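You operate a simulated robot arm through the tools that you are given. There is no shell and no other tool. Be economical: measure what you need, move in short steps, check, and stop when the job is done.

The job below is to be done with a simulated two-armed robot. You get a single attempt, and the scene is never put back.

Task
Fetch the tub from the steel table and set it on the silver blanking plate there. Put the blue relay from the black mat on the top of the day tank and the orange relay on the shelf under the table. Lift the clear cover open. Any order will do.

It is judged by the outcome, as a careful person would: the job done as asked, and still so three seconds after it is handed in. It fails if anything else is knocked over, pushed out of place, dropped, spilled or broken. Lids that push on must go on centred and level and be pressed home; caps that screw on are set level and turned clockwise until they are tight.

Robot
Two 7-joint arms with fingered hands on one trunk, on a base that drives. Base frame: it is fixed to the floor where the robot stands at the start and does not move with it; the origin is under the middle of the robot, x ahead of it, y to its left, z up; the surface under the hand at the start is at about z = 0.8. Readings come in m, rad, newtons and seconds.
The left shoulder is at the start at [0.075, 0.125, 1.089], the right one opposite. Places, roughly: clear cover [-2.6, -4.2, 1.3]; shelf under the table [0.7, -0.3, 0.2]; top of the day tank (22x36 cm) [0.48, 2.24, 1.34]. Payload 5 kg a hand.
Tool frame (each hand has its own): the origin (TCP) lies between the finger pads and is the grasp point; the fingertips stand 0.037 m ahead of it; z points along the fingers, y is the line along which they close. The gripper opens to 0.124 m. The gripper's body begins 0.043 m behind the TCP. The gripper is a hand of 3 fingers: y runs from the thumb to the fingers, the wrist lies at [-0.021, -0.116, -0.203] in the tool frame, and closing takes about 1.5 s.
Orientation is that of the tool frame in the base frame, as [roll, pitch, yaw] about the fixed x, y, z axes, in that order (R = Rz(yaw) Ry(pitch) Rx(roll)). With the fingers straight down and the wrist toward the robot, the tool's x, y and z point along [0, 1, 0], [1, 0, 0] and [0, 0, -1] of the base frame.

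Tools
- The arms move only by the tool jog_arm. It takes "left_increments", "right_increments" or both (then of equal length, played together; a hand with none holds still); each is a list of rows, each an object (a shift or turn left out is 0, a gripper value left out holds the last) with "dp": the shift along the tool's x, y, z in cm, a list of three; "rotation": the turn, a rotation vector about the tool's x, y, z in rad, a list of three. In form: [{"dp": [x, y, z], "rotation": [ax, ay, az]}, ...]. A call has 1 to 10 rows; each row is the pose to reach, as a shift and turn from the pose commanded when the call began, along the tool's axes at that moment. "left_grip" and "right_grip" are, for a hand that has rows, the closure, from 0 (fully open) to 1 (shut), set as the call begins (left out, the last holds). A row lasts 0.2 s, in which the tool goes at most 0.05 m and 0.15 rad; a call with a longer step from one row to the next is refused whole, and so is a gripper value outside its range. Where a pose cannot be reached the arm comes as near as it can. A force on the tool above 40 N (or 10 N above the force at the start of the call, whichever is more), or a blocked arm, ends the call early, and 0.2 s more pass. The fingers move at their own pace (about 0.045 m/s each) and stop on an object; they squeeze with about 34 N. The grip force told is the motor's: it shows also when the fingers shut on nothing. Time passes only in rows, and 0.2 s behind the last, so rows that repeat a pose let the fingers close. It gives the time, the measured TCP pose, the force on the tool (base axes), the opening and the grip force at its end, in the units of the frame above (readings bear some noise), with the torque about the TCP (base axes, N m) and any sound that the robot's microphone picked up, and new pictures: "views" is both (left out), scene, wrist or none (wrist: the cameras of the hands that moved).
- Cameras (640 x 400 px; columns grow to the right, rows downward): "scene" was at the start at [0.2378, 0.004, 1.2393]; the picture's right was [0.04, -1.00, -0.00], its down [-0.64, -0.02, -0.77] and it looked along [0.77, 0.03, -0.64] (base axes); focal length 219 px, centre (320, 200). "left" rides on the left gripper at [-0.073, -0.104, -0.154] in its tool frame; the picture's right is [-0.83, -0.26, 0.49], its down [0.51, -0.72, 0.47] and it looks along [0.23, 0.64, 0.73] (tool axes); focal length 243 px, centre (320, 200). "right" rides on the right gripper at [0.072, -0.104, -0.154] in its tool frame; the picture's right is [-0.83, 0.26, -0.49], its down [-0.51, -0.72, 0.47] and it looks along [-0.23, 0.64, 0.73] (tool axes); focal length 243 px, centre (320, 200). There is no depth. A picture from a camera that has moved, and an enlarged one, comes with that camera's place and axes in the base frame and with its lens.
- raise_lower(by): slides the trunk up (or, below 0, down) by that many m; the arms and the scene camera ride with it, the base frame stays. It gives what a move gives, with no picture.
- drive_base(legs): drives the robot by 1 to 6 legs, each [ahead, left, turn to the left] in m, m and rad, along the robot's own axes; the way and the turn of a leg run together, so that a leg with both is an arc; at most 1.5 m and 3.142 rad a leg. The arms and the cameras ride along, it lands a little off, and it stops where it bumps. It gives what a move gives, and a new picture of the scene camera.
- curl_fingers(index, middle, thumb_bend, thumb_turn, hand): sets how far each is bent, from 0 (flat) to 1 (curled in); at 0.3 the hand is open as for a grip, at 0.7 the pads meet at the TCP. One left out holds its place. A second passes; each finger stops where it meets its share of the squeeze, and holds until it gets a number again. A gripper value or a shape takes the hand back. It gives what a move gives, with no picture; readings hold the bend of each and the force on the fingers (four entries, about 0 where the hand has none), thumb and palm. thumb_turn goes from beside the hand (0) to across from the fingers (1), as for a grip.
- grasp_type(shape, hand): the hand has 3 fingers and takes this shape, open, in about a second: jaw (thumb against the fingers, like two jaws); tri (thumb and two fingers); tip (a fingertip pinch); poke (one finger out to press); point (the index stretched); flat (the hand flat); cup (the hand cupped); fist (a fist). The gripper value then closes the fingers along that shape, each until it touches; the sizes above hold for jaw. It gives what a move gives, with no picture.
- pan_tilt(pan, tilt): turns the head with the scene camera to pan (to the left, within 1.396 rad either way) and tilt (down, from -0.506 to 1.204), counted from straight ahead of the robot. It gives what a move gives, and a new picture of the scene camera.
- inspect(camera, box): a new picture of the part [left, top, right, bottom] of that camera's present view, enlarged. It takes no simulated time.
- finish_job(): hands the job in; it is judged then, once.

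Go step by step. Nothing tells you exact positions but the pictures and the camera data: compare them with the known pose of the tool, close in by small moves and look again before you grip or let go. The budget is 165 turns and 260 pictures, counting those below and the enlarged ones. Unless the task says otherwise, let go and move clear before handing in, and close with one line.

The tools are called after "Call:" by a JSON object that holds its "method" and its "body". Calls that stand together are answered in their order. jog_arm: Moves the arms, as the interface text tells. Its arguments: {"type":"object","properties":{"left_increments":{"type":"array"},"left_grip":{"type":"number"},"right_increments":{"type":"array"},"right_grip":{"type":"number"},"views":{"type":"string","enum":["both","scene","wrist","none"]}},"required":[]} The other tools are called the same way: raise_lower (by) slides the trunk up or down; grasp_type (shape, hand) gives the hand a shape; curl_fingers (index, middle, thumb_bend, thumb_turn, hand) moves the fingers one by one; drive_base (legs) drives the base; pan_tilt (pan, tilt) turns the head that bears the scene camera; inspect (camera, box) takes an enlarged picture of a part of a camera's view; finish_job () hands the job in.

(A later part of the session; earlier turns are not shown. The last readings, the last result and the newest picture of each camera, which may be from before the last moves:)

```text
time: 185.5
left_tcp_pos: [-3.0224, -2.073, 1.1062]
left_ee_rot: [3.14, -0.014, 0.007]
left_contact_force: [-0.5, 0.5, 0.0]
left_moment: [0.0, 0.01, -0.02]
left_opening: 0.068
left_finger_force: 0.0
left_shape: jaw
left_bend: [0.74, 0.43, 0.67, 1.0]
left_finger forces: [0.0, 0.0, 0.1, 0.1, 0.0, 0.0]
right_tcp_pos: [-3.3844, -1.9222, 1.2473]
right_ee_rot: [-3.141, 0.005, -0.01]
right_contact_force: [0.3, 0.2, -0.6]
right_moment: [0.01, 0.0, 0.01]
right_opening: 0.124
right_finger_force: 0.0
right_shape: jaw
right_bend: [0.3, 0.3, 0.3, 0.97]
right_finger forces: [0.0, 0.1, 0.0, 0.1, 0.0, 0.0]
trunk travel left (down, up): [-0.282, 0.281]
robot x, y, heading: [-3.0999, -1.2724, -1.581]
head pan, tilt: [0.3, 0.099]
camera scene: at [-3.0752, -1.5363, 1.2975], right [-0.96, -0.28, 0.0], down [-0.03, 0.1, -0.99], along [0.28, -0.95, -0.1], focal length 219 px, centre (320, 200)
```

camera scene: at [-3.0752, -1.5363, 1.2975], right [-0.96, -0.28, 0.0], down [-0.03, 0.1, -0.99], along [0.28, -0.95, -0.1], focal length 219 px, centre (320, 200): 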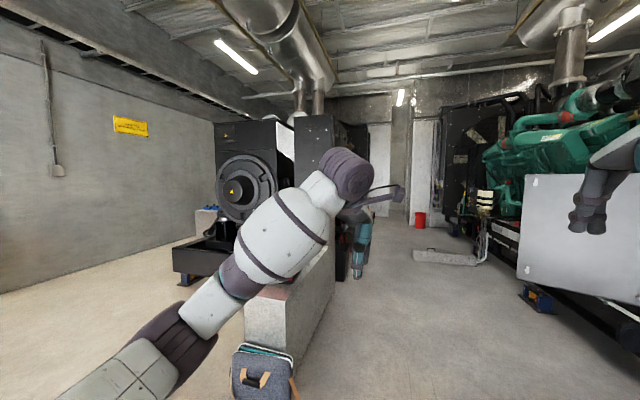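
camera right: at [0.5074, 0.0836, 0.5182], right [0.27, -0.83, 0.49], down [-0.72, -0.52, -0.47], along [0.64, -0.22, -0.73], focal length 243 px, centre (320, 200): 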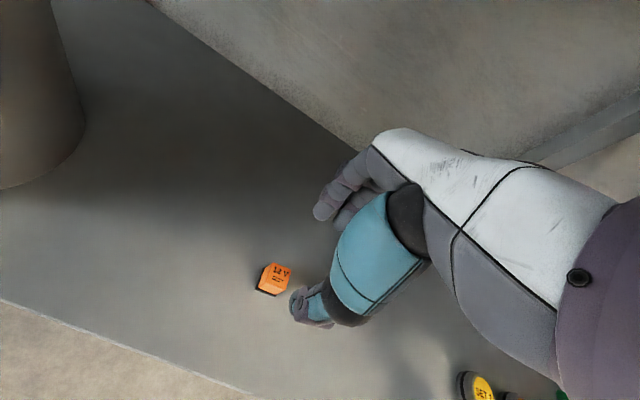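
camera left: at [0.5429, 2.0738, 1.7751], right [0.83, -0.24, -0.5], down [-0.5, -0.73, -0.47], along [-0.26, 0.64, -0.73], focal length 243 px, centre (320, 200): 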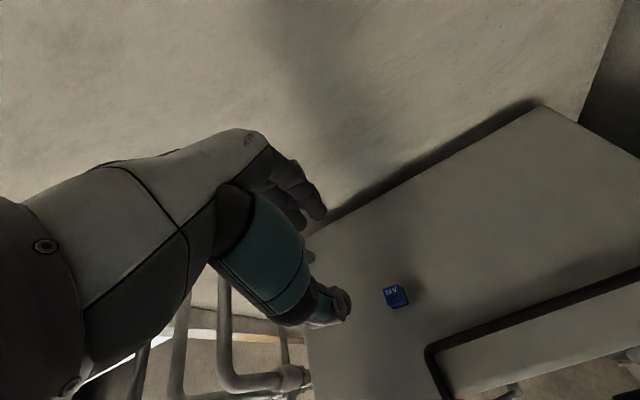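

The aisle is about 1.7 m wide and clear. I drive down it and look left at the cabinet's side.

Call:
{"method": "drive_base", "body": {"legs": [[1.3, -0.1, 0], [0.6, 0, 0]]}}

Call:
{"method": "pan_tilt", "body": {"pan": 0.8, "tilt": 0.1}}

```text
time: 195.0
left_tcp_pos: [-3.1642, -3.967, 1.1082]
left_ee_rot: [3.139, -0.014, -0.006]
left_contact_force: [0.9, 0.3, 0.1]
left_moment: [0.04, 0.02, -0.02]
left_opening: 0.068
left_finger_force: 0.0
left_shape: jaw
left_bend: [0.74, 0.43, 0.67, 1.0]
left_finger forces: [0.0, 0.0, 0.0, 0.1, 0.0, 0.0]
right_tcp_pos: [-3.5259, -3.8113, 1.248]
right_ee_rot: [-3.14, 0.005, -0.021]
right_contact_force: [-0.2, -0.1, 0.9]
right_moment: [-0.03, 0.01, 0.02]
right_opening: 0.1237
right_finger_force: 0.0
right_shape: jaw
right_bend: [0.3, 0.3, 0.3, 0.97]
right_finger forces: [0.0, 0.1, 0.1, 0.1, 0.1, 0.1]
trunk travel left (down, up): [-0.282, 0.281]
robot x, y, heading: [-3.2375, -3.1705, -1.596]
head pan, tilt: [0.3, 0.099]
camera scene: at [-3.212, -3.43, 1.2977], right [-0.96, -0.27, 0.0], down [-0.03, 0.1, -1.0], along [0.27, -0.96, -0.1], focal length 219 px, centre (320, 200)
```

scene: 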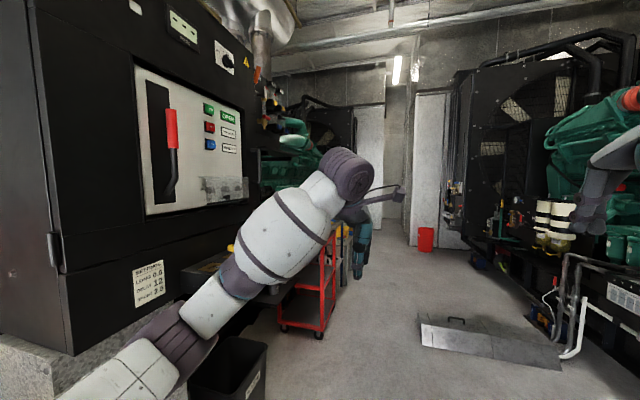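

```text
time: 196.0
left_tcp_pos: [-3.1642, -3.9655, 1.1066]
left_ee_rot: [3.136, -0.013, -0.007]
left_contact_force: [0.1, 0.4, 0.0]
left_moment: [-0.01, -0.01, -0.02]
left_opening: 0.0682
left_finger_force: 0.1
left_shape: jaw
left_bend: [0.74, 0.43, 0.67, 1.0]
left_finger forces: [0.1, 0.0, 0.1, 0.0, 0.0, 0.0]
right_tcp_pos: [-3.5264, -3.8126, 1.2471]
right_ee_rot: [-3.142, 0.006, -0.023]
right_contact_force: [0.0, 1.1, -1.5]
right_moment: [0.04, 0.01, -0.01]
right_opening: 0.1241
right_finger_force: 0.1
right_shape: jaw
right_bend: [0.3, 0.3, 0.3, 0.97]
right_finger forces: [0.1, 0.1, 0.0, 0.0, 0.0, 0.1]
trunk travel left (down, up): [-0.282, 0.281]
robot x, y, heading: [-3.2335, -3.1704, -1.588]
head pan, tilt: [0.799, 0.099]
camera scene: at [-3.1727, -3.4075, 1.2976], right [-0.71, -0.7, 0.0], down [-0.07, 0.07, -1.0], along [0.7, -0.71, -0.1], focal length 219 px, centre (320, 200)
```

scene: 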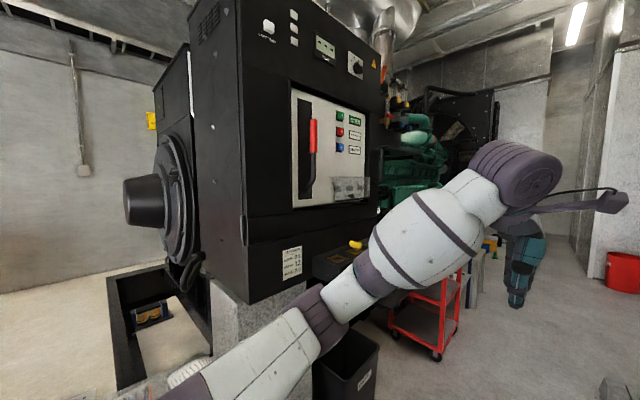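

The panel faces the aisle; a small clear cover sits at its lower right. I zoom in.

Call:
{"method": "inspect", "body": {"camera": "scene", "box": [290, 80, 390, 220]}}

```text
2.86 times, centred on (340, 150) of scene
camera zoom: at [-3.1727, -3.4075, 1.2976], right [-0.71, -0.7, 0.0], down [-0.07, 0.07, -1.0], along [0.7, -0.71, -0.1], focal length 625 px, centre (263, 343)
```

zoom: 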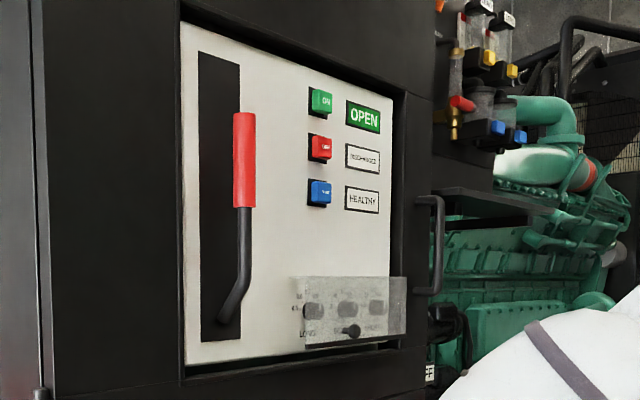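

The clear cover sits over three knobs with a black pull knob near its lower edge (~[-2.62,-4.17,1.22]), hinge seemingly on top. I pull the left hand in, drive closer and turn to face the panel.

Call:
{"method": "jog_arm", "body": {"left_increments": [{"dp": [1, -4, 0]}, {"dp": [3, -8, 0]}, {"dp": [5, -12, 0]}, {"dp": [7, -14, 0]}], "views": "none"}}

Call:
{"method": "drive_base", "body": {"legs": [[0.5, -0.32, 0], [0, 0, 1.59], [0, -0.35, 0]]}}

Call:
{"method": "pan_tilt", "body": {"pan": 0, "tilt": 0.1}}

```text
time: 197.0
left_tcp_pos: [-3.092, -3.8247, 1.1075]
left_ee_rot: [3.14, -0.013, -0.007]
left_contact_force: [0.3, 0.0, 0.2]
left_moment: [0.0, 0.01, -0.01]
left_opening: 0.0679
left_finger_force: 0.2
left_shape: jaw
left_bend: [0.74, 0.43, 0.67, 1.0]
left_finger forces: [0.0, 0.0, 0.0, 0.1, 0.0, 0.0]
right_tcp_pos: [-3.526, -3.812, 1.2479]
right_ee_rot: [-3.14, 0.009, -0.021]
right_contact_force: [0.4, 0.5, -0.1]
right_moment: [-0.01, 0.03, -0.01]
right_opening: 0.1237
right_finger_force: 0.1
right_shape: jaw
right_bend: [0.3, 0.3, 0.3, 0.97]
right_finger forces: [0.0, 0.1, 0.0, 0.0, 0.0, 0.0]
trunk travel left (down, up): [-0.282, 0.281]
robot x, y, heading: [-3.2352, -3.1687, -1.587]
head pan, tilt: [0.799, 0.099]
```

```text
time: 207.4
left_tcp_pos: [-2.9071, -3.8484, 1.1062]
left_ee_rot: [3.14, -0.013, 1.598]
left_contact_force: [0.5, -0.1, -0.5]
left_moment: [0.01, 0.0, -0.01]
left_opening: 0.0676
left_finger_force: 0.1
left_shape: jaw
left_bend: [0.74, 0.43, 0.67, 1.0]
left_finger forces: [0.0, 0.0, 0.1, 0.0, 0.1, 0.1]
right_tcp_pos: [-2.9072, -4.2814, 1.2465]
right_ee_rot: [-3.14, 0.008, 1.583]
right_contact_force: [0.5, -0.3, 0.8]
right_moment: [-0.02, 0.02, 0.02]
right_opening: 0.1238
right_finger_force: 0.0
right_shape: jaw
right_bend: [0.3, 0.3, 0.3, 0.97]
right_finger forces: [0.0, 0.0, 0.0, 0.0, 0.0, 0.0]
trunk travel left (down, up): [-0.282, 0.281]
robot x, y, heading: [-3.5595, -4.0125, 0.011]
head pan, tilt: [0.799, 0.099]
camera scene: at [-3.3197, -3.9401, 1.2975], right [0.72, -0.69, 0.0], down [-0.07, -0.07, -0.99], along [0.69, 0.72, -0.1], focal length 219 px, centre (320, 200)
```

scene: 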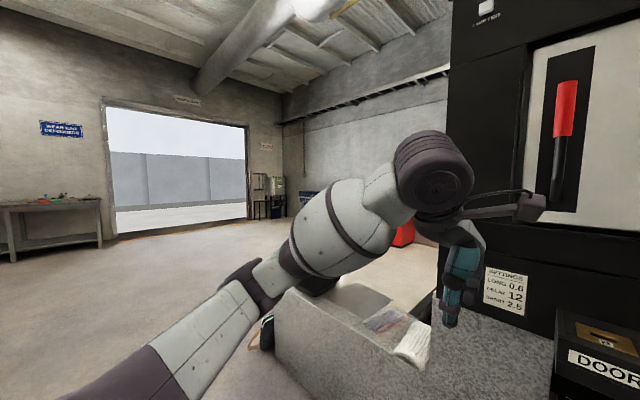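

```text
time: 208.6
left_tcp_pos: [-2.9068, -3.8493, 1.1079]
left_ee_rot: [3.14, -0.013, 1.597]
left_contact_force: [0.2, -0.3, -0.2]
left_moment: [0.03, -0.02, 0.01]
left_opening: 0.0681
left_finger_force: 0.0
left_shape: jaw
left_bend: [0.74, 0.43, 0.67, 1.0]
left_finger forces: [0.1, 0.1, 0.0, 0.0, 0.0, 0.1]
right_tcp_pos: [-2.9077, -4.2819, 1.247]
right_ee_rot: [-3.14, 0.006, 1.582]
right_contact_force: [-0.4, -0.1, 0.7]
right_moment: [0.02, 0.0, -0.01]
right_opening: 0.1237
right_finger_force: 0.1
right_shape: jaw
right_bend: [0.3, 0.3, 0.3, 0.97]
right_finger forces: [0.1, 0.0, 0.0, 0.0, 0.0, 0.1]
trunk travel left (down, up): [-0.282, 0.281]
robot x, y, heading: [-3.5631, -4.0135, 0.01]
head pan, tilt: [0.0, 0.099]
camera scene: at [-3.2912, -4.006, 1.2976], right [0.01, -1.0, 0.0], down [-0.1, 0.0, -1.0], along [0.99, 0.01, -0.1], focal length 219 px, centre (320, 200)
```

scene: 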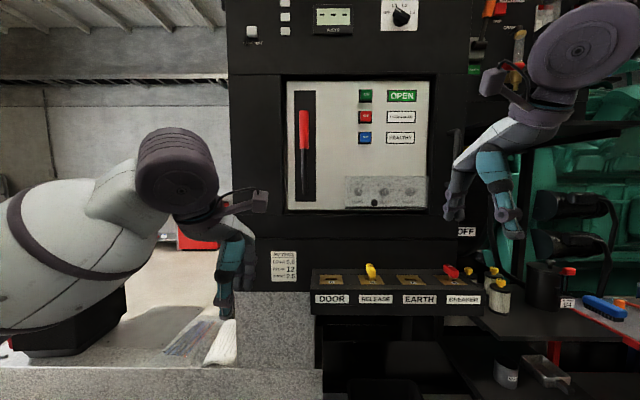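

Call:
{"method": "inspect", "body": {"camera": "scene", "box": [330, 160, 440, 220]}}

```text
5.82 times, centred on (385, 190) of scene
camera zoom: at [-3.2912, -4.006, 1.2976], right [0.01, -1.0, 0.0], down [-0.1, 0.0, -1.0], along [0.99, 0.01, -0.1], focal length 1273 px, centre (-58, 258)
```

zoom: 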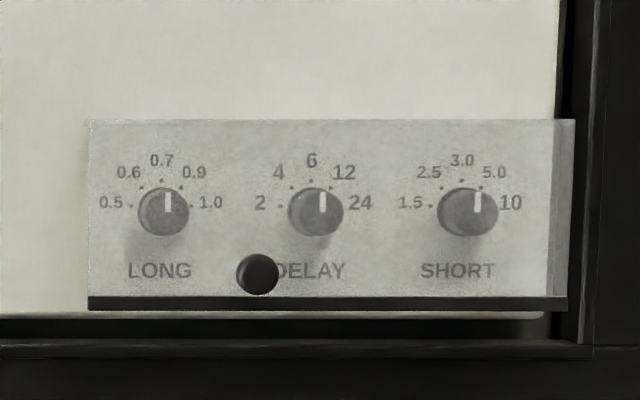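

The cover has its pull knob at about [-2.60,-4.171,1.222], hinge at the top (z≈1.30). I turn the right hand to point at the panel with the fingers closing sideways, in two steps.

Call:
{"method": "jog_arm", "body": {"right_increments": [{"dp": [0.7, -0.7, 0], "rotation": [-0.086, -0.086, -0.086]}, {"dp": [1.5, -1.5, 0], "rotation": [-0.172, -0.172, -0.172]}, {"dp": [2.5, -2.5, 0], "rotation": [-0.258, -0.258, -0.258]}, {"dp": [3.5, -3.5, 0], "rotation": [-0.344, -0.344, -0.344]}, {"dp": [4.5, -4.5, 0], "rotation": [-0.43, -0.43, -0.43]}, {"dp": [5.5, -5, 0], "rotation": [-0.516, -0.516, -0.516]}, {"dp": [6.5, -5, 0], "rotation": [-0.602, -0.602, -0.602]}], "right_grip": 0.5}}

```text
time: 210.2
left_tcp_pos: [-2.9075, -3.8484, 1.1077]
left_ee_rot: [3.141, -0.015, 1.596]
left_contact_force: [0.6, -0.2, 0.3]
left_moment: [-0.01, -0.04, 0.0]
left_opening: 0.0681
left_finger_force: 0.0
left_shape: jaw
left_bend: [0.74, 0.43, 0.67, 1.0]
left_finger forces: [0.0, 0.0, 0.0, 0.0, 0.0, 0.0]
right_tcp_pos: [-2.9574, -4.2182, 1.2469]
right_ee_rot: [2.684, 0.732, 2.051]
right_contact_force: [0.6, 0.7, -0.1]
right_moment: [0.0, 0.02, 0.02]
right_opening: 0.0625
right_finger_force: 0.0
right_shape: jaw
right_bend: [0.74, 0.45, 0.69, 1.0]
right_finger forces: [0.0, 0.1, 0.0, 0.0, 0.0, 0.0]
trunk travel left (down, up): [-0.282, 0.281]
robot x, y, heading: [-3.5637, -4.0098, 0.013]
head pan, tilt: [0.0, 0.099]
camera scene: at [-3.2911, -4.0061, 1.2975], right [0.01, -1.0, 0.0], down [-0.1, 0.0, -0.99], along [0.99, 0.01, -0.1], focal length 219 px, centre (320, 200)
camera right: at [-3.1532, -4.1896, 1.2669], right [0.13, -0.21, 0.97], down [0.01, -0.98, -0.21], along [0.99, 0.04, -0.12], focal length 243 px, centre (320, 200)
```

scene: 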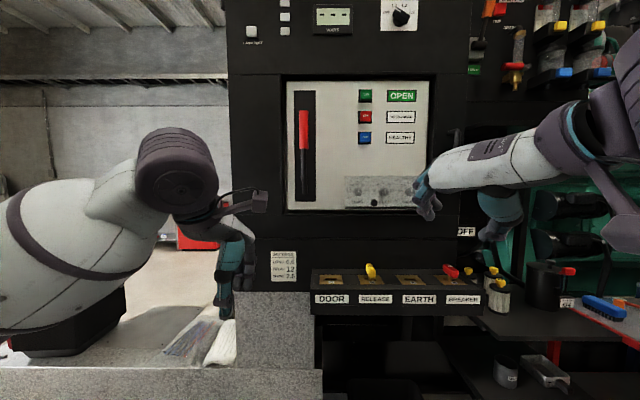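
right: 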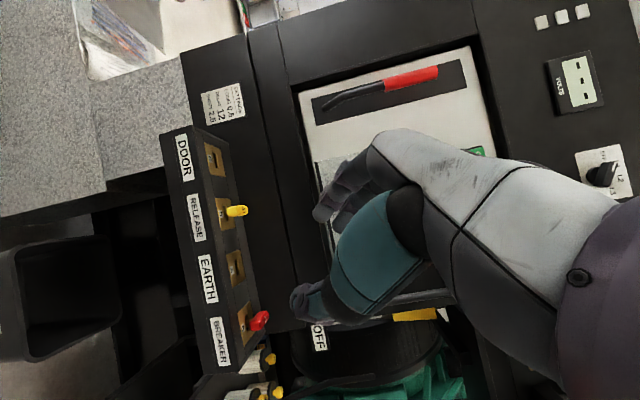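

Going well. Second half of the turn.

Call:
{"method": "jog_arm", "body": {"right_increments": [{"rotation": [-0.086, -0.086, -0.086]}, {"rotation": [-0.172, -0.172, -0.172]}, {"rotation": [-0.258, -0.258, -0.258]}, {"rotation": [-0.344, -0.344, -0.344]}, {"rotation": [-0.43, -0.43, -0.43]}, {"rotation": [-0.516, -0.516, -0.516]}, {"rotation": [-0.602, -0.602, -0.602]}, {"rotation": [-0.607, -0.607, -0.607]}]}}

```text
time: 212.0
left_tcp_pos: [-2.9063, -3.8487, 1.1075]
left_ee_rot: [3.14, -0.013, 1.597]
left_contact_force: [0.5, 0.4, 0.3]
left_moment: [-0.05, 0.03, -0.02]
left_opening: 0.0677
left_finger_force: 0.0
left_shape: jaw
left_bend: [0.74, 0.43, 0.67, 1.0]
left_finger forces: [0.0, 0.0, 0.0, 0.0, 0.1, 0.0]
right_tcp_pos: [-2.9577, -4.2178, 1.2474]
right_ee_rot: [-1.71, 1.562, -1.696]
right_contact_force: [-0.6, -0.3, -0.2]
right_moment: [0.01, -0.01, -0.04]
right_opening: 0.0624
right_finger_force: 0.1
right_shape: jaw
right_bend: [0.74, 0.45, 0.69, 1.0]
right_finger forces: [0.0, 0.0, 0.0, 0.1, 0.0, 0.1]
trunk travel left (down, up): [-0.282, 0.281]
robot x, y, heading: [-3.5592, -4.0077, 0.009]
head pan, tilt: [0.0, 0.099]
camera scene: at [-3.2913, -4.0056, 1.2976], right [0.01, -1.0, 0.0], down [-0.1, 0.0, -1.0], along [0.99, 0.01, -0.1], focal length 219 px, centre (320, 200)
camera right: at [-3.109, -4.3237, 1.1762], right [-0.5, 0.26, 0.83], down [0.48, -0.71, 0.51], along [0.72, 0.65, 0.23], focal length 243 px, centre (320, 200)
```

scene: 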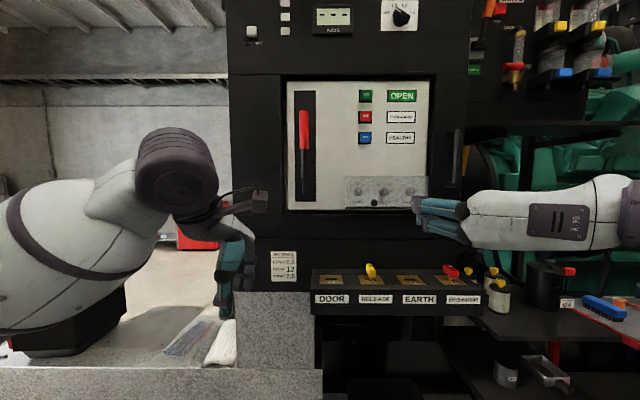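
right: 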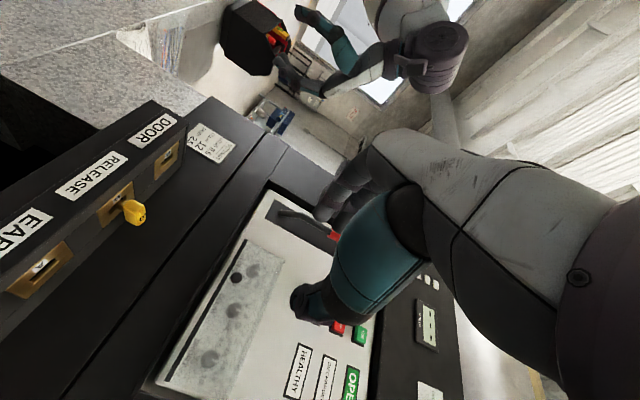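

Call:
{"method": "inspect", "body": {"camera": "right", "box": [150, 220, 310, 400]}}

```text
2.22 times, centred on (230, 310) of right
camera zoom: at [-3.109, -4.3237, 1.1762], right [-0.5, 0.26, 0.83], down [0.48, -0.71, 0.51], along [0.72, 0.65, 0.23], focal length 539 px, centre (520, -44)
```

zoom: 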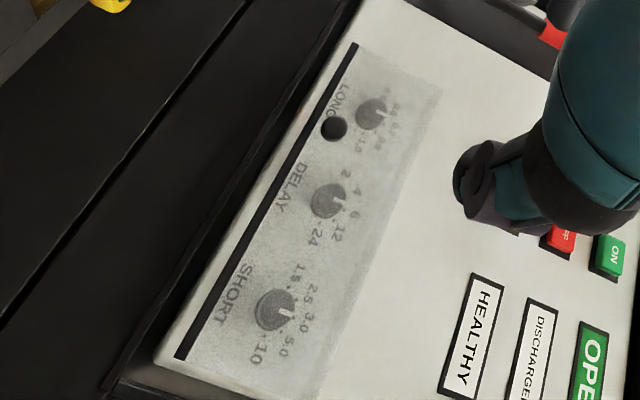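

I line up with the knob (~[-2.615,-4.168,1.223]) and advance to 10 cm away, then look.

Call:
{"method": "jog_arm", "body": {"right_increments": [{"dp": [1, 2, 3.5]}, {"dp": [2, 4, 7.5]}, {"dp": [2.4, 5, 11.5]}, {"dp": [2.4, 5, 15.5]}, {"dp": [2.4, 5, 19.5]}, {"dp": [2.4, 5, 23]}, {"dp": [2.4, 5, 23]}]}}

Call:
{"method": "inspect", "body": {"camera": "right", "box": [200, 140, 420, 360]}}

Call:
{"method": "inspect", "body": {"camera": "scene", "box": [330, 160, 450, 240]}}

```text
time: 213.6
left_tcp_pos: [-2.9079, -3.849, 1.1076]
left_ee_rot: [3.138, -0.014, 1.597]
left_contact_force: [-0.2, -0.2, 0.1]
left_moment: [-0.04, 0.0, 0.0]
left_opening: 0.0677
left_finger_force: 0.0
left_shape: jaw
left_bend: [0.74, 0.43, 0.67, 1.0]
left_finger forces: [0.0, 0.0, 0.0, 0.0, 0.1, 0.0]
right_tcp_pos: [-2.7299, -4.1653, 1.2235]
right_ee_rot: [-1.63, 1.564, -1.618]
right_contact_force: [-0.6, -0.1, 0.1]
right_moment: [0.01, 0.01, 0.01]
right_opening: 0.0625
right_finger_force: 0.0
right_shape: jaw
right_bend: [0.74, 0.45, 0.69, 1.0]
right_finger forces: [0.0, 0.0, 0.0, 0.0, 0.1, 0.1]
trunk travel left (down, up): [-0.282, 0.281]
robot x, y, heading: [-3.5611, -4.0097, 0.009]
head pan, tilt: [0.0, 0.099]
camera scene: at [-3.2926, -4.0062, 1.2979], right [0.01, -1.0, 0.0], down [-0.1, 0.0, -1.0], along [1.0, 0.01, -0.1], focal length 219 px, centre (320, 200)
camera right: at [-2.8816, -4.2716, 1.152], right [-0.49, 0.26, 0.83], down [0.48, -0.71, 0.51], along [0.72, 0.65, 0.23], focal length 243 px, centre (320, 200)
```

scene: 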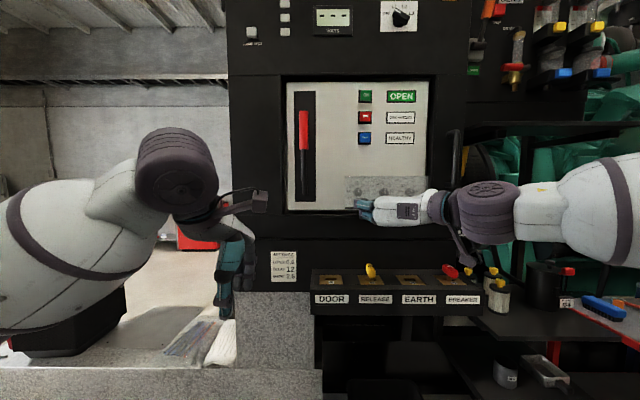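
right: 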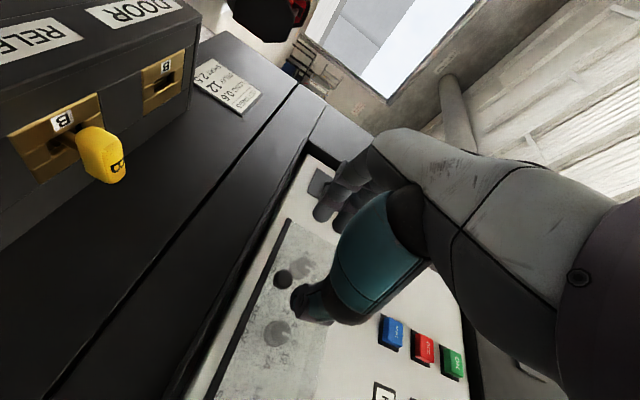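

```text
1.82 times, centred on (310, 250) of right
camera zoom: at [-2.8816, -4.2716, 1.152], right [-0.49, 0.26, 0.83], down [0.48, -0.71, 0.51], along [0.72, 0.65, 0.23], focal length 441 px, centre (338, 109)
```

zoom: 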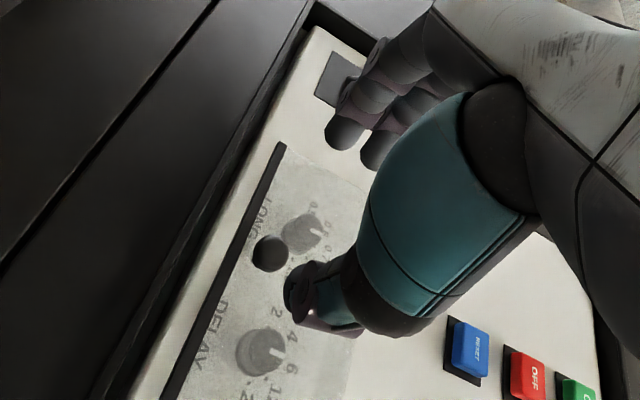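

```text
5.00 times, centred on (390, 200) of scene
camera zoom: at [-3.2926, -4.0062, 1.2979], right [0.01, -1.0, 0.0], down [-0.1, 0.0, -1.0], along [1.0, 0.01, -0.1], focal length 1094 px, centre (-30, 200)
```

zoom: 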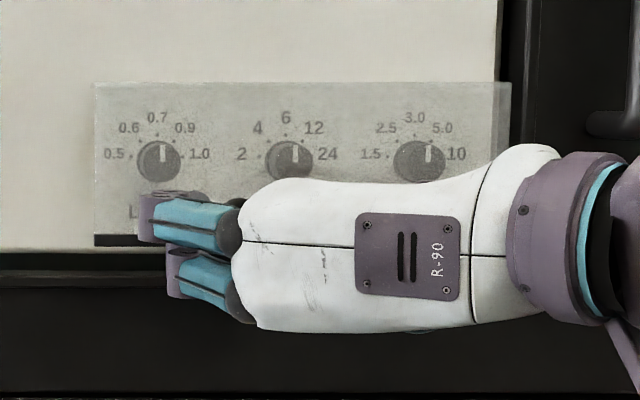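

Aligned well (knob at y≈-4.166, z≈1.227). I advance to bracket the knob.

Call:
{"method": "jog_arm", "body": {"right_increments": [{"dp": [-0.3, 0, 3]}, {"dp": [-0.4, 0, 5.5]}, {"dp": [-0.4, 0, 7]}, {"dp": [-0.4, 0, 7.5]}, {"dp": [-0.4, 0, 7.5]}]}}

Call:
{"method": "inspect", "body": {"camera": "right", "box": [200, 140, 420, 360]}}

```text
time: 214.8
left_tcp_pos: [-2.9074, -3.8497, 1.1079]
left_ee_rot: [3.139, -0.012, 1.598]
left_contact_force: [-0.3, 0.3, 0.5]
left_moment: [0.02, -0.02, 0.0]
left_opening: 0.068
left_finger_force: 0.1
left_shape: jaw
left_bend: [0.74, 0.43, 0.67, 1.0]
left_finger forces: [0.1, 0.0, 0.0, 0.0, 0.0, 0.0]
right_tcp_pos: [-2.6529, -4.1644, 1.2278]
right_ee_rot: [-1.833, 1.562, -1.82]
right_contact_force: [-0.1, 0.8, -0.2]
right_moment: [-0.01, 0.03, -0.01]
right_opening: 0.0624
right_finger_force: 0.0
right_shape: jaw
right_bend: [0.74, 0.45, 0.69, 1.0]
right_finger forces: [0.0, 0.0, 0.1, 0.1, 0.1, 0.0]
trunk travel left (down, up): [-0.282, 0.281]
robot x, y, heading: [-3.5583, -4.0124, 0.015]
head pan, tilt: [0.0, 0.099]
camera scene: at [-3.2914, -4.0061, 1.2976], right [0.01, -1.0, 0.0], down [-0.1, 0.0, -1.0], along [0.99, 0.01, -0.1], focal length 219 px, centre (320, 200)
camera right: at [-2.8048, -4.2708, 1.1551], right [-0.49, 0.26, 0.83], down [0.48, -0.71, 0.51], along [0.72, 0.65, 0.23], focal length 243 px, centre (320, 200)
```

scene: 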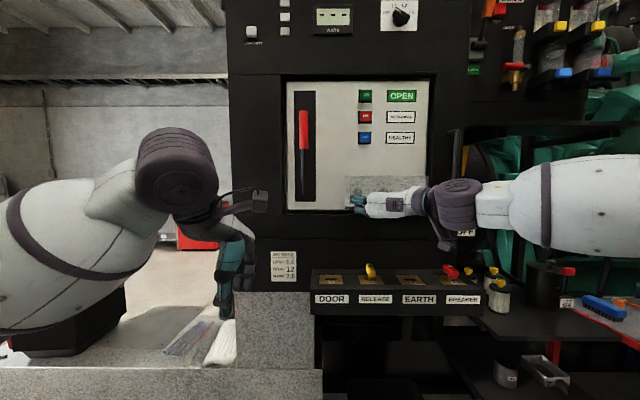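
right: 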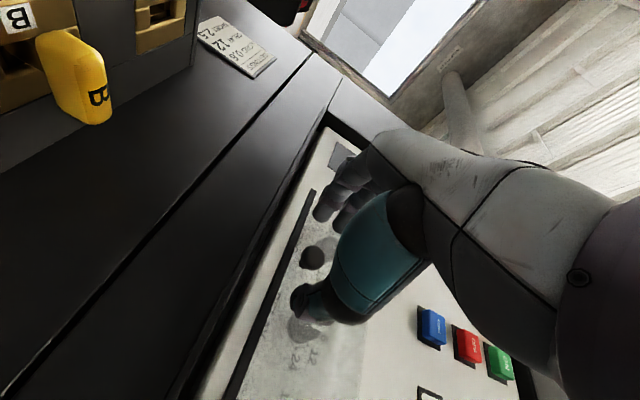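

```text
1.82 times, centred on (310, 250) of right
camera zoom: at [-2.8048, -4.2708, 1.1551], right [-0.49, 0.26, 0.83], down [0.48, -0.71, 0.51], along [0.72, 0.65, 0.23], focal length 441 px, centre (338, 109)
```

zoom: 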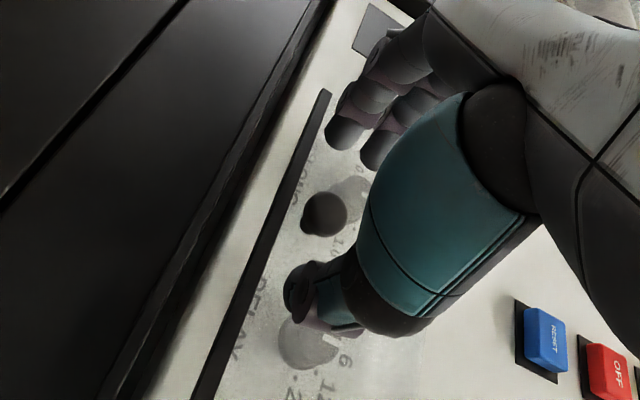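

Knob is right between the finger tips. I advance 1.5 cm and close.

Call:
{"method": "jog_arm", "body": {"right_increments": [{"dp": [0, 0, 0.8]}, {"dp": [0, 0, 1.5]}, {"dp": [0, 0, 1.5]}], "views": "none"}}

Call:
{"method": "inspect", "body": {"camera": "right", "box": [240, 140, 400, 340]}}

```text
time: 215.6
left_tcp_pos: [-2.9092, -3.8497, 1.1086]
left_ee_rot: [3.137, -0.013, 1.598]
left_contact_force: [0.4, -0.1, 0.4]
left_moment: [-0.04, 0.03, 0.0]
left_opening: 0.0679
left_finger_force: 0.2
left_shape: jaw
left_bend: [0.74, 0.43, 0.67, 1.0]
left_finger forces: [0.0, 0.0, 0.1, 0.0, 0.0, 0.0]
right_tcp_pos: [-2.6416, -4.1635, 1.2274]
right_ee_rot: [-1.462, 1.563, -1.449]
right_contact_force: [-14.8, -1.2, -2.0]
right_moment: [0.09, 0.19, -0.67]
right_opening: 0.0629
right_finger_force: 0.0
right_shape: jaw
right_bend: [0.74, 0.45, 0.7, 1.0]
right_finger forces: [0.1, 0.2, 0.1, 0.0, 14.8, 0.1]
trunk travel left (down, up): [-0.282, 0.281]
robot x, y, heading: [-3.5564, -4.0131, 0.007]
head pan, tilt: [0.0, 0.099]
```

```text
2.00 times, centred on (320, 240) of right
camera zoom: at [-2.7923, -4.2701, 1.1561], right [-0.5, 0.26, 0.83], down [0.48, -0.71, 0.51], along [0.72, 0.65, 0.23], focal length 485 px, centre (320, 120)
```

zoom: 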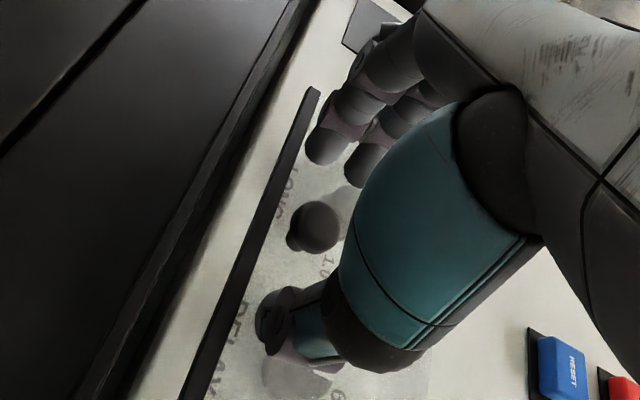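

The thumb tip touches the cover, and the ball knob is between the fingers. I back off 4 mm and pinch.

Call:
{"method": "jog_arm", "body": {"right_increments": [{"dp": [0, 0, -0.5]}, {"dp": [0, 0, -0.5]}], "views": "none"}}

Call:
{"method": "jog_arm", "body": {"right_increments": [{"dp": [0, 0, 0]}, {"dp": [0, 0, 0]}, {"dp": [0, 0, 0]}, {"dp": [0, 0, 0]}, {"dp": [0, 0, 0]}, {"dp": [0, 0, 0]}, {"dp": [0, 0, 0]}], "right_grip": 1, "views": "none"}}

Call:
{"method": "inspect", "body": {"camera": "right", "box": [240, 140, 400, 340]}}

```text
time: 216.2
left_tcp_pos: [-2.908, -3.8482, 1.109]
left_ee_rot: [3.138, -0.014, 1.599]
left_contact_force: [0.1, -0.1, -1.2]
left_moment: [-0.01, -0.01, 0.03]
left_opening: 0.068
left_finger_force: 0.0
left_shape: jaw
left_bend: [0.74, 0.43, 0.67, 1.0]
left_finger forces: [0.0, 0.1, 0.0, 0.1, 0.1, 0.0]
right_tcp_pos: [-2.6439, -4.1643, 1.2256]
right_ee_rot: [-1.694, 1.564, -1.682]
right_contact_force: [0.4, -0.2, -0.6]
right_moment: [0.02, 0.02, -0.02]
right_opening: 0.062
right_finger_force: 0.0
right_shape: jaw
right_bend: [0.74, 0.45, 0.69, 1.0]
right_finger forces: [0.1, 0.0, 0.1, 0.0, 0.0, 0.0]
trunk travel left (down, up): [-0.282, 0.281]
robot x, y, heading: [-3.5555, -4.0119, 0.009]
head pan, tilt: [0.0, 0.099]
```

```text
time: 217.8
left_tcp_pos: [-2.9063, -3.8499, 1.1078]
left_ee_rot: [3.139, -0.014, 1.597]
left_contact_force: [-0.3, -0.6, 0.8]
left_moment: [-0.03, 0.02, -0.01]
left_opening: 0.0678
left_finger_force: 0.0
left_shape: jaw
left_bend: [0.74, 0.43, 0.67, 1.0]
left_finger forces: [0.0, 0.1, 0.0, 0.1, 0.0, 0.0]
right_tcp_pos: [-2.6435, -4.1649, 1.2263]
right_ee_rot: [-1.531, 1.564, -1.522]
right_contact_force: [4.8, -2.2, 5.6]
right_moment: [0.0, -0.06, -0.19]
right_opening: 0.0101
right_finger_force: 34.3
right_shape: jaw
right_bend: [0.71, 0.7, 0.75, 1.0]
right_finger forces: [16.1, 8.6, 0.1, 0.0, 32.9, 0.0]
trunk travel left (down, up): [-0.282, 0.281]
robot x, y, heading: [-3.5585, -4.0122, 0.01]
head pan, tilt: [0.0, 0.099]
```

```text
2.00 times, centred on (320, 240) of right
camera zoom: at [-2.7949, -4.2715, 1.1553], right [-0.49, 0.26, 0.83], down [0.48, -0.71, 0.51], along [0.72, 0.65, 0.23], focal length 485 px, centre (320, 120)
```

zoom: 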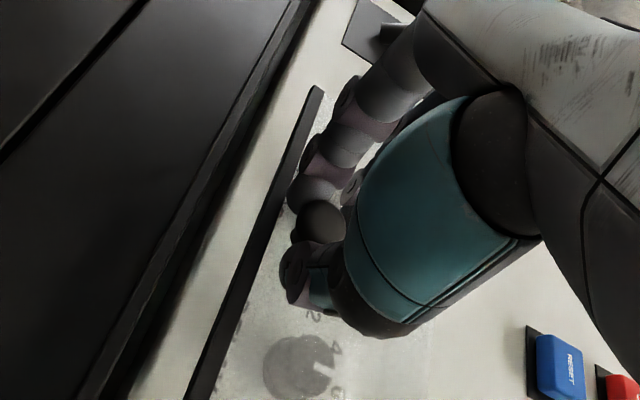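

Gripped. I pull a first small bit along the arc (out 1.1 cm, up 0.4 cm) and check forces.

Call:
{"method": "jog_arm", "body": {"right_increments": [{"dp": [-0.1, 0, -0.4]}, {"dp": [-0.25, 0, -0.8]}, {"dp": [-0.4, 0, -1.1]}, {"dp": [-0.4, 0, -1.1]}], "views": "wrist"}}

Call:
{"method": "inspect", "body": {"camera": "scene", "box": [330, 150, 450, 230]}}

```text
time: 218.8
left_tcp_pos: [-2.9068, -3.8497, 1.1061]
left_ee_rot: [3.138, -0.014, 1.597]
left_contact_force: [0.5, 0.0, 0.9]
left_moment: [0.04, -0.06, 0.03]
left_opening: 0.0678
left_finger_force: 0.1
left_shape: jaw
left_bend: [0.74, 0.43, 0.67, 1.0]
left_finger forces: [0.1, 0.0, 0.0, 0.0, 0.0, 0.0]
right_tcp_pos: [-2.6549, -4.1658, 1.2316]
right_ee_rot: [-1.277, 1.562, -1.267]
right_contact_force: [23.2, -4.2, 25.1]
right_moment: [0.06, -0.34, 0.08]
right_opening: 0.0088
right_finger_force: 33.7
right_shape: jaw
right_bend: [0.71, 0.7, 0.75, 1.0]
right_finger forces: [22.6, 20.7, 0.0, 0.1, 31.3, 0.0]
trunk travel left (down, up): [-0.282, 0.281]
robot x, y, heading: [-3.5596, -4.0149, 0.01]
head pan, tilt: [0.0, 0.099]
camera right: at [-2.8047, -4.2714, 1.1602], right [-0.5, 0.26, 0.83], down [0.48, -0.71, 0.51], along [0.72, 0.65, 0.23], focal length 243 px, centre (320, 200)
```

right: 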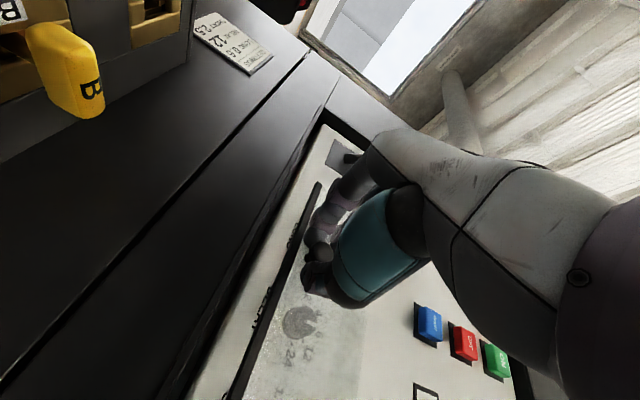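

```text
5.00 times, centred on (390, 190) of scene
camera zoom: at [-3.2903, -4.0061, 1.2975], right [0.01, -1.0, 0.0], down [-0.1, 0.0, -0.99], along [0.99, 0.01, -0.1], focal length 1094 px, centre (-30, 250)
```

zoom: 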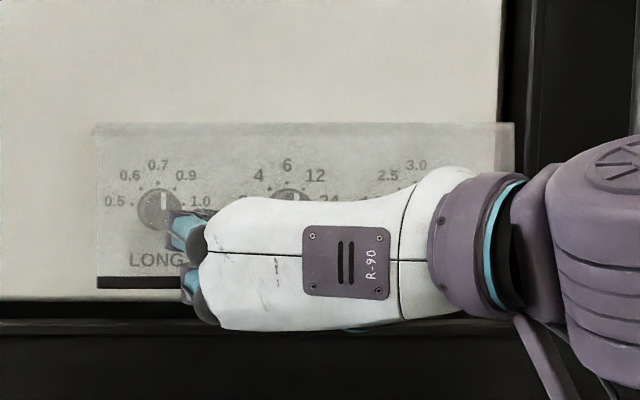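

Call:
{"method": "inspect", "body": {"camera": "right", "box": [200, 160, 400, 400]}}

```text
1.67 times, centred on (300, 280) of right
camera zoom: at [-2.8047, -4.2714, 1.1602], right [-0.5, 0.26, 0.83], down [0.48, -0.71, 0.51], along [0.72, 0.65, 0.23], focal length 404 px, centre (353, 67)
```

zoom: 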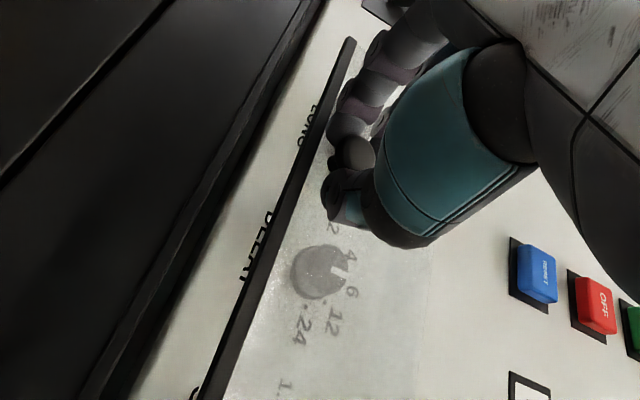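

The letters now show past the lower edge: the cover is swinging out, hinged on top. I follow the arc, with more upward share to relieve radial pull.

Call:
{"method": "jog_arm", "body": {"right_increments": [{"dp": [-0.5, 0, -0.1]}, {"dp": [-0.9, 0, -0.5]}, {"dp": [-1.3, 0, -0.9]}, {"dp": [-1.3, 0, -0.9]}], "views": "none"}}

```text
time: 219.8
left_tcp_pos: [-2.9059, -3.8497, 1.1073]
left_ee_rot: [3.14, -0.013, 1.597]
left_contact_force: [0.7, 0.4, 0.2]
left_moment: [0.0, 0.02, -0.01]
left_opening: 0.068
left_finger_force: 0.0
left_shape: jaw
left_bend: [0.74, 0.43, 0.67, 1.0]
left_finger forces: [0.0, 0.0, 0.0, 0.0, 0.0, 0.0]
right_tcp_pos: [-2.6623, -4.1651, 1.2394]
right_ee_rot: [-2.105, 1.562, -2.093]
right_contact_force: [11.1, -4.4, 4.1]
right_moment: [0.03, 0.46, 0.34]
right_opening: 0.0087
right_finger_force: 34.2
right_shape: jaw
right_bend: [0.71, 0.7, 0.74, 1.0]
right_finger forces: [49.4, 13.7, 0.0, 0.1, 32.5, 0.0]
trunk travel left (down, up): [-0.282, 0.281]
robot x, y, heading: [-3.5621, -4.0133, 0.012]
head pan, tilt: [0.0, 0.099]
```

Forces are small. I continue along the arc to about 45°.

Call:
{"method": "jog_arm", "body": {"right_increments": [{"dp": [-0.6, 0, -0.8]}, {"dp": [-1.3, 0, -1.6]}, {"dp": [-2.1, 0, -2.2]}, {"dp": [-2.9, 0, -2.7]}, {"dp": [-2.9, 0, -2.7]}], "views": "wrist"}}

Call:
{"method": "inspect", "body": {"camera": "scene", "box": [330, 140, 450, 220]}}

```text
time: 221.0
left_tcp_pos: [-2.9033, -3.8495, 1.1052]
left_ee_rot: [-3.14, -0.014, 1.596]
left_contact_force: [0.7, 0.0, 0.3]
left_moment: [0.02, 0.04, 0.0]
left_opening: 0.0677
left_finger_force: 0.1
left_shape: jaw
left_bend: [0.74, 0.43, 0.67, 1.0]
left_finger forces: [0.1, 0.1, 0.1, 0.1, 0.0, 0.0]
right_tcp_pos: [-2.6856, -4.1656, 1.2682]
right_ee_rot: [-2.049, 1.561, -2.038]
right_contact_force: [33.7, -3.3, 10.1]
right_moment: [0.06, -0.02, -0.09]
right_opening: 0.0076
right_finger_force: 34.4
right_shape: jaw
right_bend: [0.71, 0.7, 0.74, 1.0]
right_finger forces: [42.4, 18.4, 0.0, 0.0, 24.4, 0.0]
trunk travel left (down, up): [-0.282, 0.281]
robot x, y, heading: [-3.5619, -4.0123, 0.01]
head pan, tilt: [0.0, 0.099]
camera right: at [-2.8373, -4.2716, 1.1981], right [-0.49, 0.26, 0.83], down [0.48, -0.71, 0.51], along [0.73, 0.65, 0.22], focal length 243 px, centre (320, 200)
```

right: 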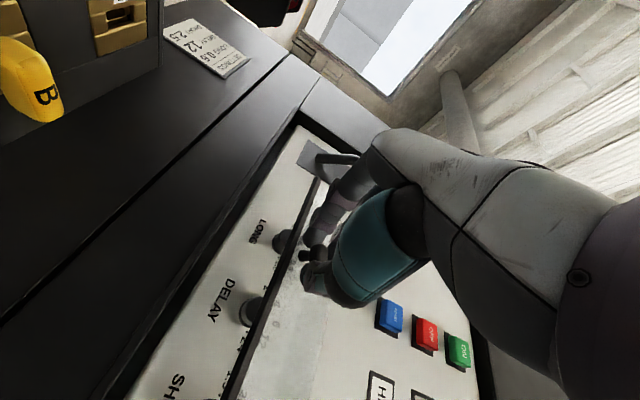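

```text
5.00 times, centred on (390, 180) of scene
camera zoom: at [-3.2867, -4.0065, 1.2966], right [0.01, -1.0, 0.0], down [-0.1, 0.0, -0.99], along [0.99, 0.01, -0.1], focal length 1094 px, centre (-30, 300)
```

zoom: 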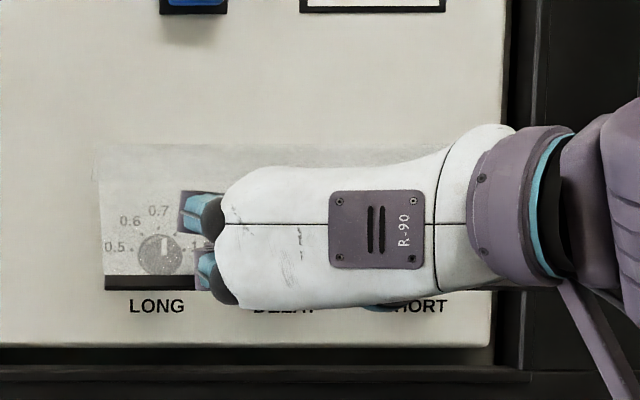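

The cover is about 45° open. I continue, mostly upward now.

Call:
{"method": "jog_arm", "body": {"right_increments": [{"dp": [-0.8, 0, 0.4]}, {"dp": [-1.6, 0, 0.2]}, {"dp": [-2.4, 0, 0]}, {"dp": [-3.2, 0, -0.1]}, {"dp": [-3.2, 0, -0.1]}], "views": "wrist"}}

Call:
{"method": "inspect", "body": {"camera": "scene", "box": [330, 130, 450, 210]}}

```text
time: 222.2
left_tcp_pos: [-2.9084, -3.8502, 1.1088]
left_ee_rot: [3.139, -0.016, 1.599]
left_contact_force: [0.5, -0.2, 0.5]
left_moment: [0.0, -0.03, 0.02]
left_opening: 0.068
left_finger_force: 0.1
left_shape: jaw
left_bend: [0.74, 0.43, 0.67, 1.0]
left_finger forces: [0.1, 0.0, 0.0, 0.0, 0.0, 0.1]
right_tcp_pos: [-2.6925, -4.1645, 1.305]
right_ee_rot: [-1.564, 1.562, -1.553]
right_contact_force: [-9.9, -6.3, -2.3]
right_moment: [-0.05, 0.21, -0.23]
right_opening: 0.0089
right_finger_force: 33.7
right_shape: jaw
right_bend: [0.71, 0.7, 0.74, 1.0]
right_finger forces: [38.3, 7.0, 0.0, 0.0, 30.5, 0.0]
trunk travel left (down, up): [-0.282, 0.281]
robot x, y, heading: [-3.5599, -4.0146, 0.012]
head pan, tilt: [0.0, 0.099]
camera right: at [-2.8442, -4.2715, 1.234], right [-0.5, 0.26, 0.83], down [0.48, -0.71, 0.51], along [0.72, 0.65, 0.23], focal length 243 px, centre (320, 200)
```

right: 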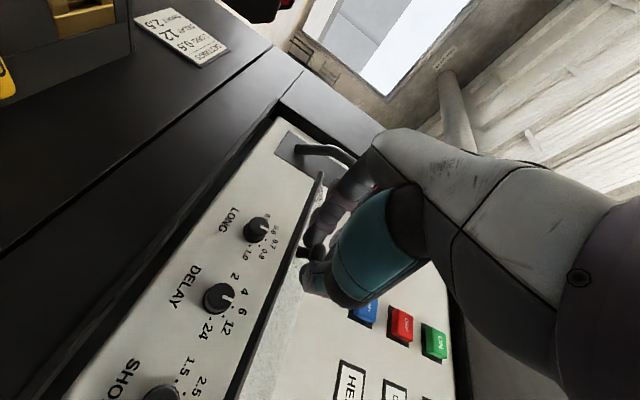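

```text
5.00 times, centred on (390, 170) of scene
camera zoom: at [-3.2926, -4.0071, 1.2979], right [0.01, -1.0, 0.0], down [-0.1, 0.0, -1.0], along [1.0, 0.01, -0.1], focal length 1094 px, centre (-30, 350)
```

zoom: 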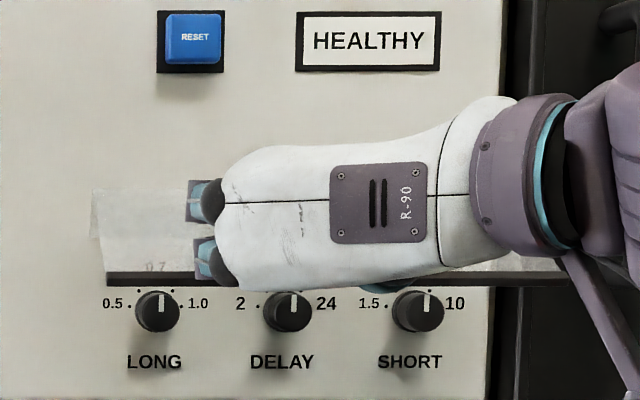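

About 65–70° open. I keep lifting while pitching the hand down with the cover so that it can go past horizontal.

Call:
{"method": "jog_arm", "body": {"right_increments": [{"dp": [-1.2, 0, -0.3], "rotation": [0, 0.14, 0]}, {"dp": [-2.4, 0, -0.2], "rotation": [0, 0.28, 0]}, {"dp": [-3.7, 0, 0.1], "rotation": [0, 0.42, 0]}, {"dp": [-5.2, 0, 0.7], "rotation": [0, 0.56, 0]}, {"dp": [-5.2, 0, 0.7], "rotation": [0, 0.56, 0]}], "views": "wrist"}}

Call:
{"method": "inspect", "body": {"camera": "scene", "box": [320, 110, 460, 210]}}

```text
time: 223.4
left_tcp_pos: [-2.906, -3.8503, 1.1067]
left_ee_rot: [3.14, -0.014, 1.598]
left_contact_force: [0.7, -0.2, -0.7]
left_moment: [0.05, 0.0, -0.01]
left_opening: 0.0679
left_finger_force: 0.0
left_shape: jaw
left_bend: [0.74, 0.43, 0.67, 1.0]
left_finger forces: [0.0, 0.0, 0.1, 0.0, 0.0, 0.1]
right_tcp_pos: [-2.6831, -4.1651, 1.3558]
right_ee_rot: [-3.126, 1.007, -3.116]
right_contact_force: [6.5, -7.7, 0.6]
right_moment: [-0.25, -0.33, -0.13]
right_opening: 0.0083
right_finger_force: 34.1
right_shape: jaw
right_bend: [0.71, 0.7, 0.74, 1.0]
right_finger forces: [38.1, 22.1, 0.0, 0.1, 25.9, 0.0]
trunk travel left (down, up): [-0.282, 0.281]
robot x, y, heading: [-3.5637, -4.0114, 0.009]
head pan, tilt: [0.0, 0.099]
camera right: at [-2.8495, -4.2718, 1.3772], right [0.02, 0.27, 0.96], down [0.68, -0.71, 0.18], along [0.74, 0.65, -0.2], focal length 243 px, centre (320, 200)
```

right: 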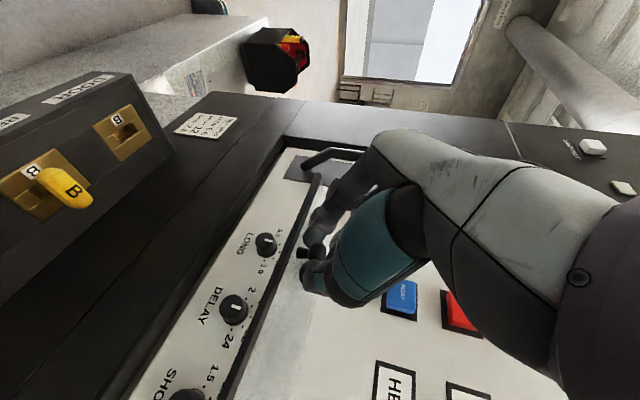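

```text
4.00 times, centred on (390, 160) of scene
camera zoom: at [-3.2902, -4.0074, 1.2973], right [0.01, -1.0, 0.0], down [-0.1, 0.0, -0.99], along [0.99, 0.01, -0.1], focal length 875 px, centre (40, 360)
```

zoom: 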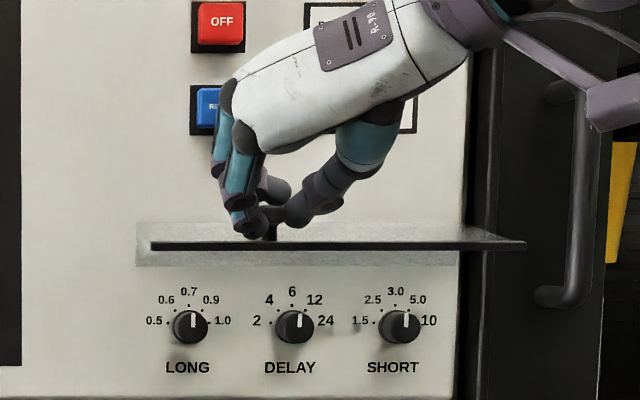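

The cover is about horizontal. I go further up to roughly 115°.

Call:
{"method": "jog_arm", "body": {"right_increments": [{"dp": [-1.6, 0, -0.3], "rotation": [0, 0.14, 0]}, {"dp": [-3.2, 0, -0.1], "rotation": [0, 0.28, 0]}, {"dp": [-4.7, 0, 0.2], "rotation": [0, 0.42, 0]}, {"dp": [-4.7, 0, 0.2], "rotation": [0, 0.42, 0]}], "views": "wrist"}}

Call:
{"method": "inspect", "body": {"camera": "scene", "box": [320, 110, 460, 210]}}

```text
time: 224.1
left_tcp_pos: [-2.9103, -3.8481, 1.1077]
left_ee_rot: [3.138, -0.015, 1.597]
left_contact_force: [-0.4, -0.4, -0.4]
left_moment: [-0.02, 0.09, -0.03]
left_opening: 0.0681
left_finger_force: 0.0
left_shape: jaw
left_bend: [0.74, 0.43, 0.67, 1.0]
left_finger forces: [0.0, 0.1, 0.0, 0.1, 0.0, 0.0]
right_tcp_pos: [-2.6675, -4.1695, 1.3816]
right_ee_rot: [-3.085, 0.681, -3.099]
right_contact_force: [-16.4, 5.9, 10.4]
right_moment: [0.52, 0.21, 0.23]
right_opening: 0.0083
right_finger_force: 34.0
right_shape: jaw
right_bend: [0.71, 0.7, 0.76, 1.0]
right_finger forces: [88.8, 0.0, 0.0, 0.0, 25.2, 0.0]
right hand out of reach, approached as far as the arm can: row 3
trunk travel left (down, up): [-0.282, 0.281]
robot x, y, heading: [-3.5586, -4.0084, 0.011]
head pan, tilt: [0.0, 0.099]
stopped in row 3 (right hand): the force on the tool passed its limit at 44 N (the readings are from after the stop); the commanded pose is now the measured one
camera right: at [-2.819, -4.2712, 1.4598], right [0.33, 0.3, 0.89], down [0.7, -0.72, -0.01], along [0.64, 0.63, -0.45], focal length 243 px, centre (320, 200)
```

right: 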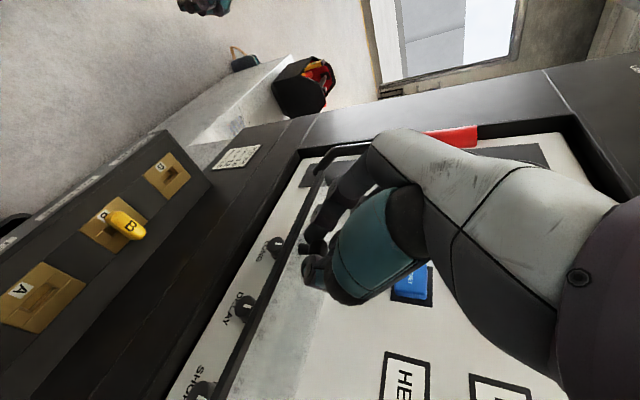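

```text
4.00 times, centred on (390, 160) of scene
camera zoom: at [-3.2936, -4.0046, 1.2982], right [0.01, -1.0, 0.0], down [-0.1, 0.0, -1.0], along [1.0, 0.01, -0.1], focal length 875 px, centre (40, 360)
```

zoom: 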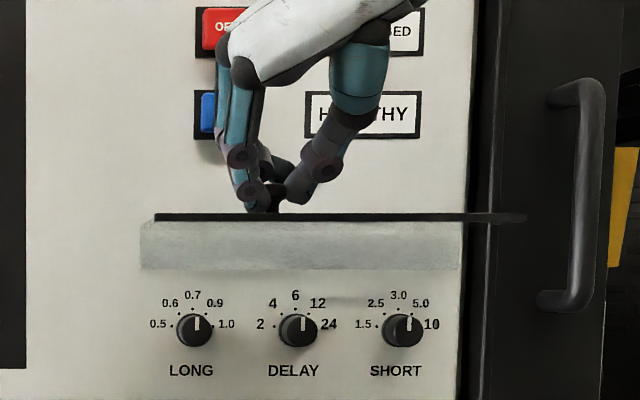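

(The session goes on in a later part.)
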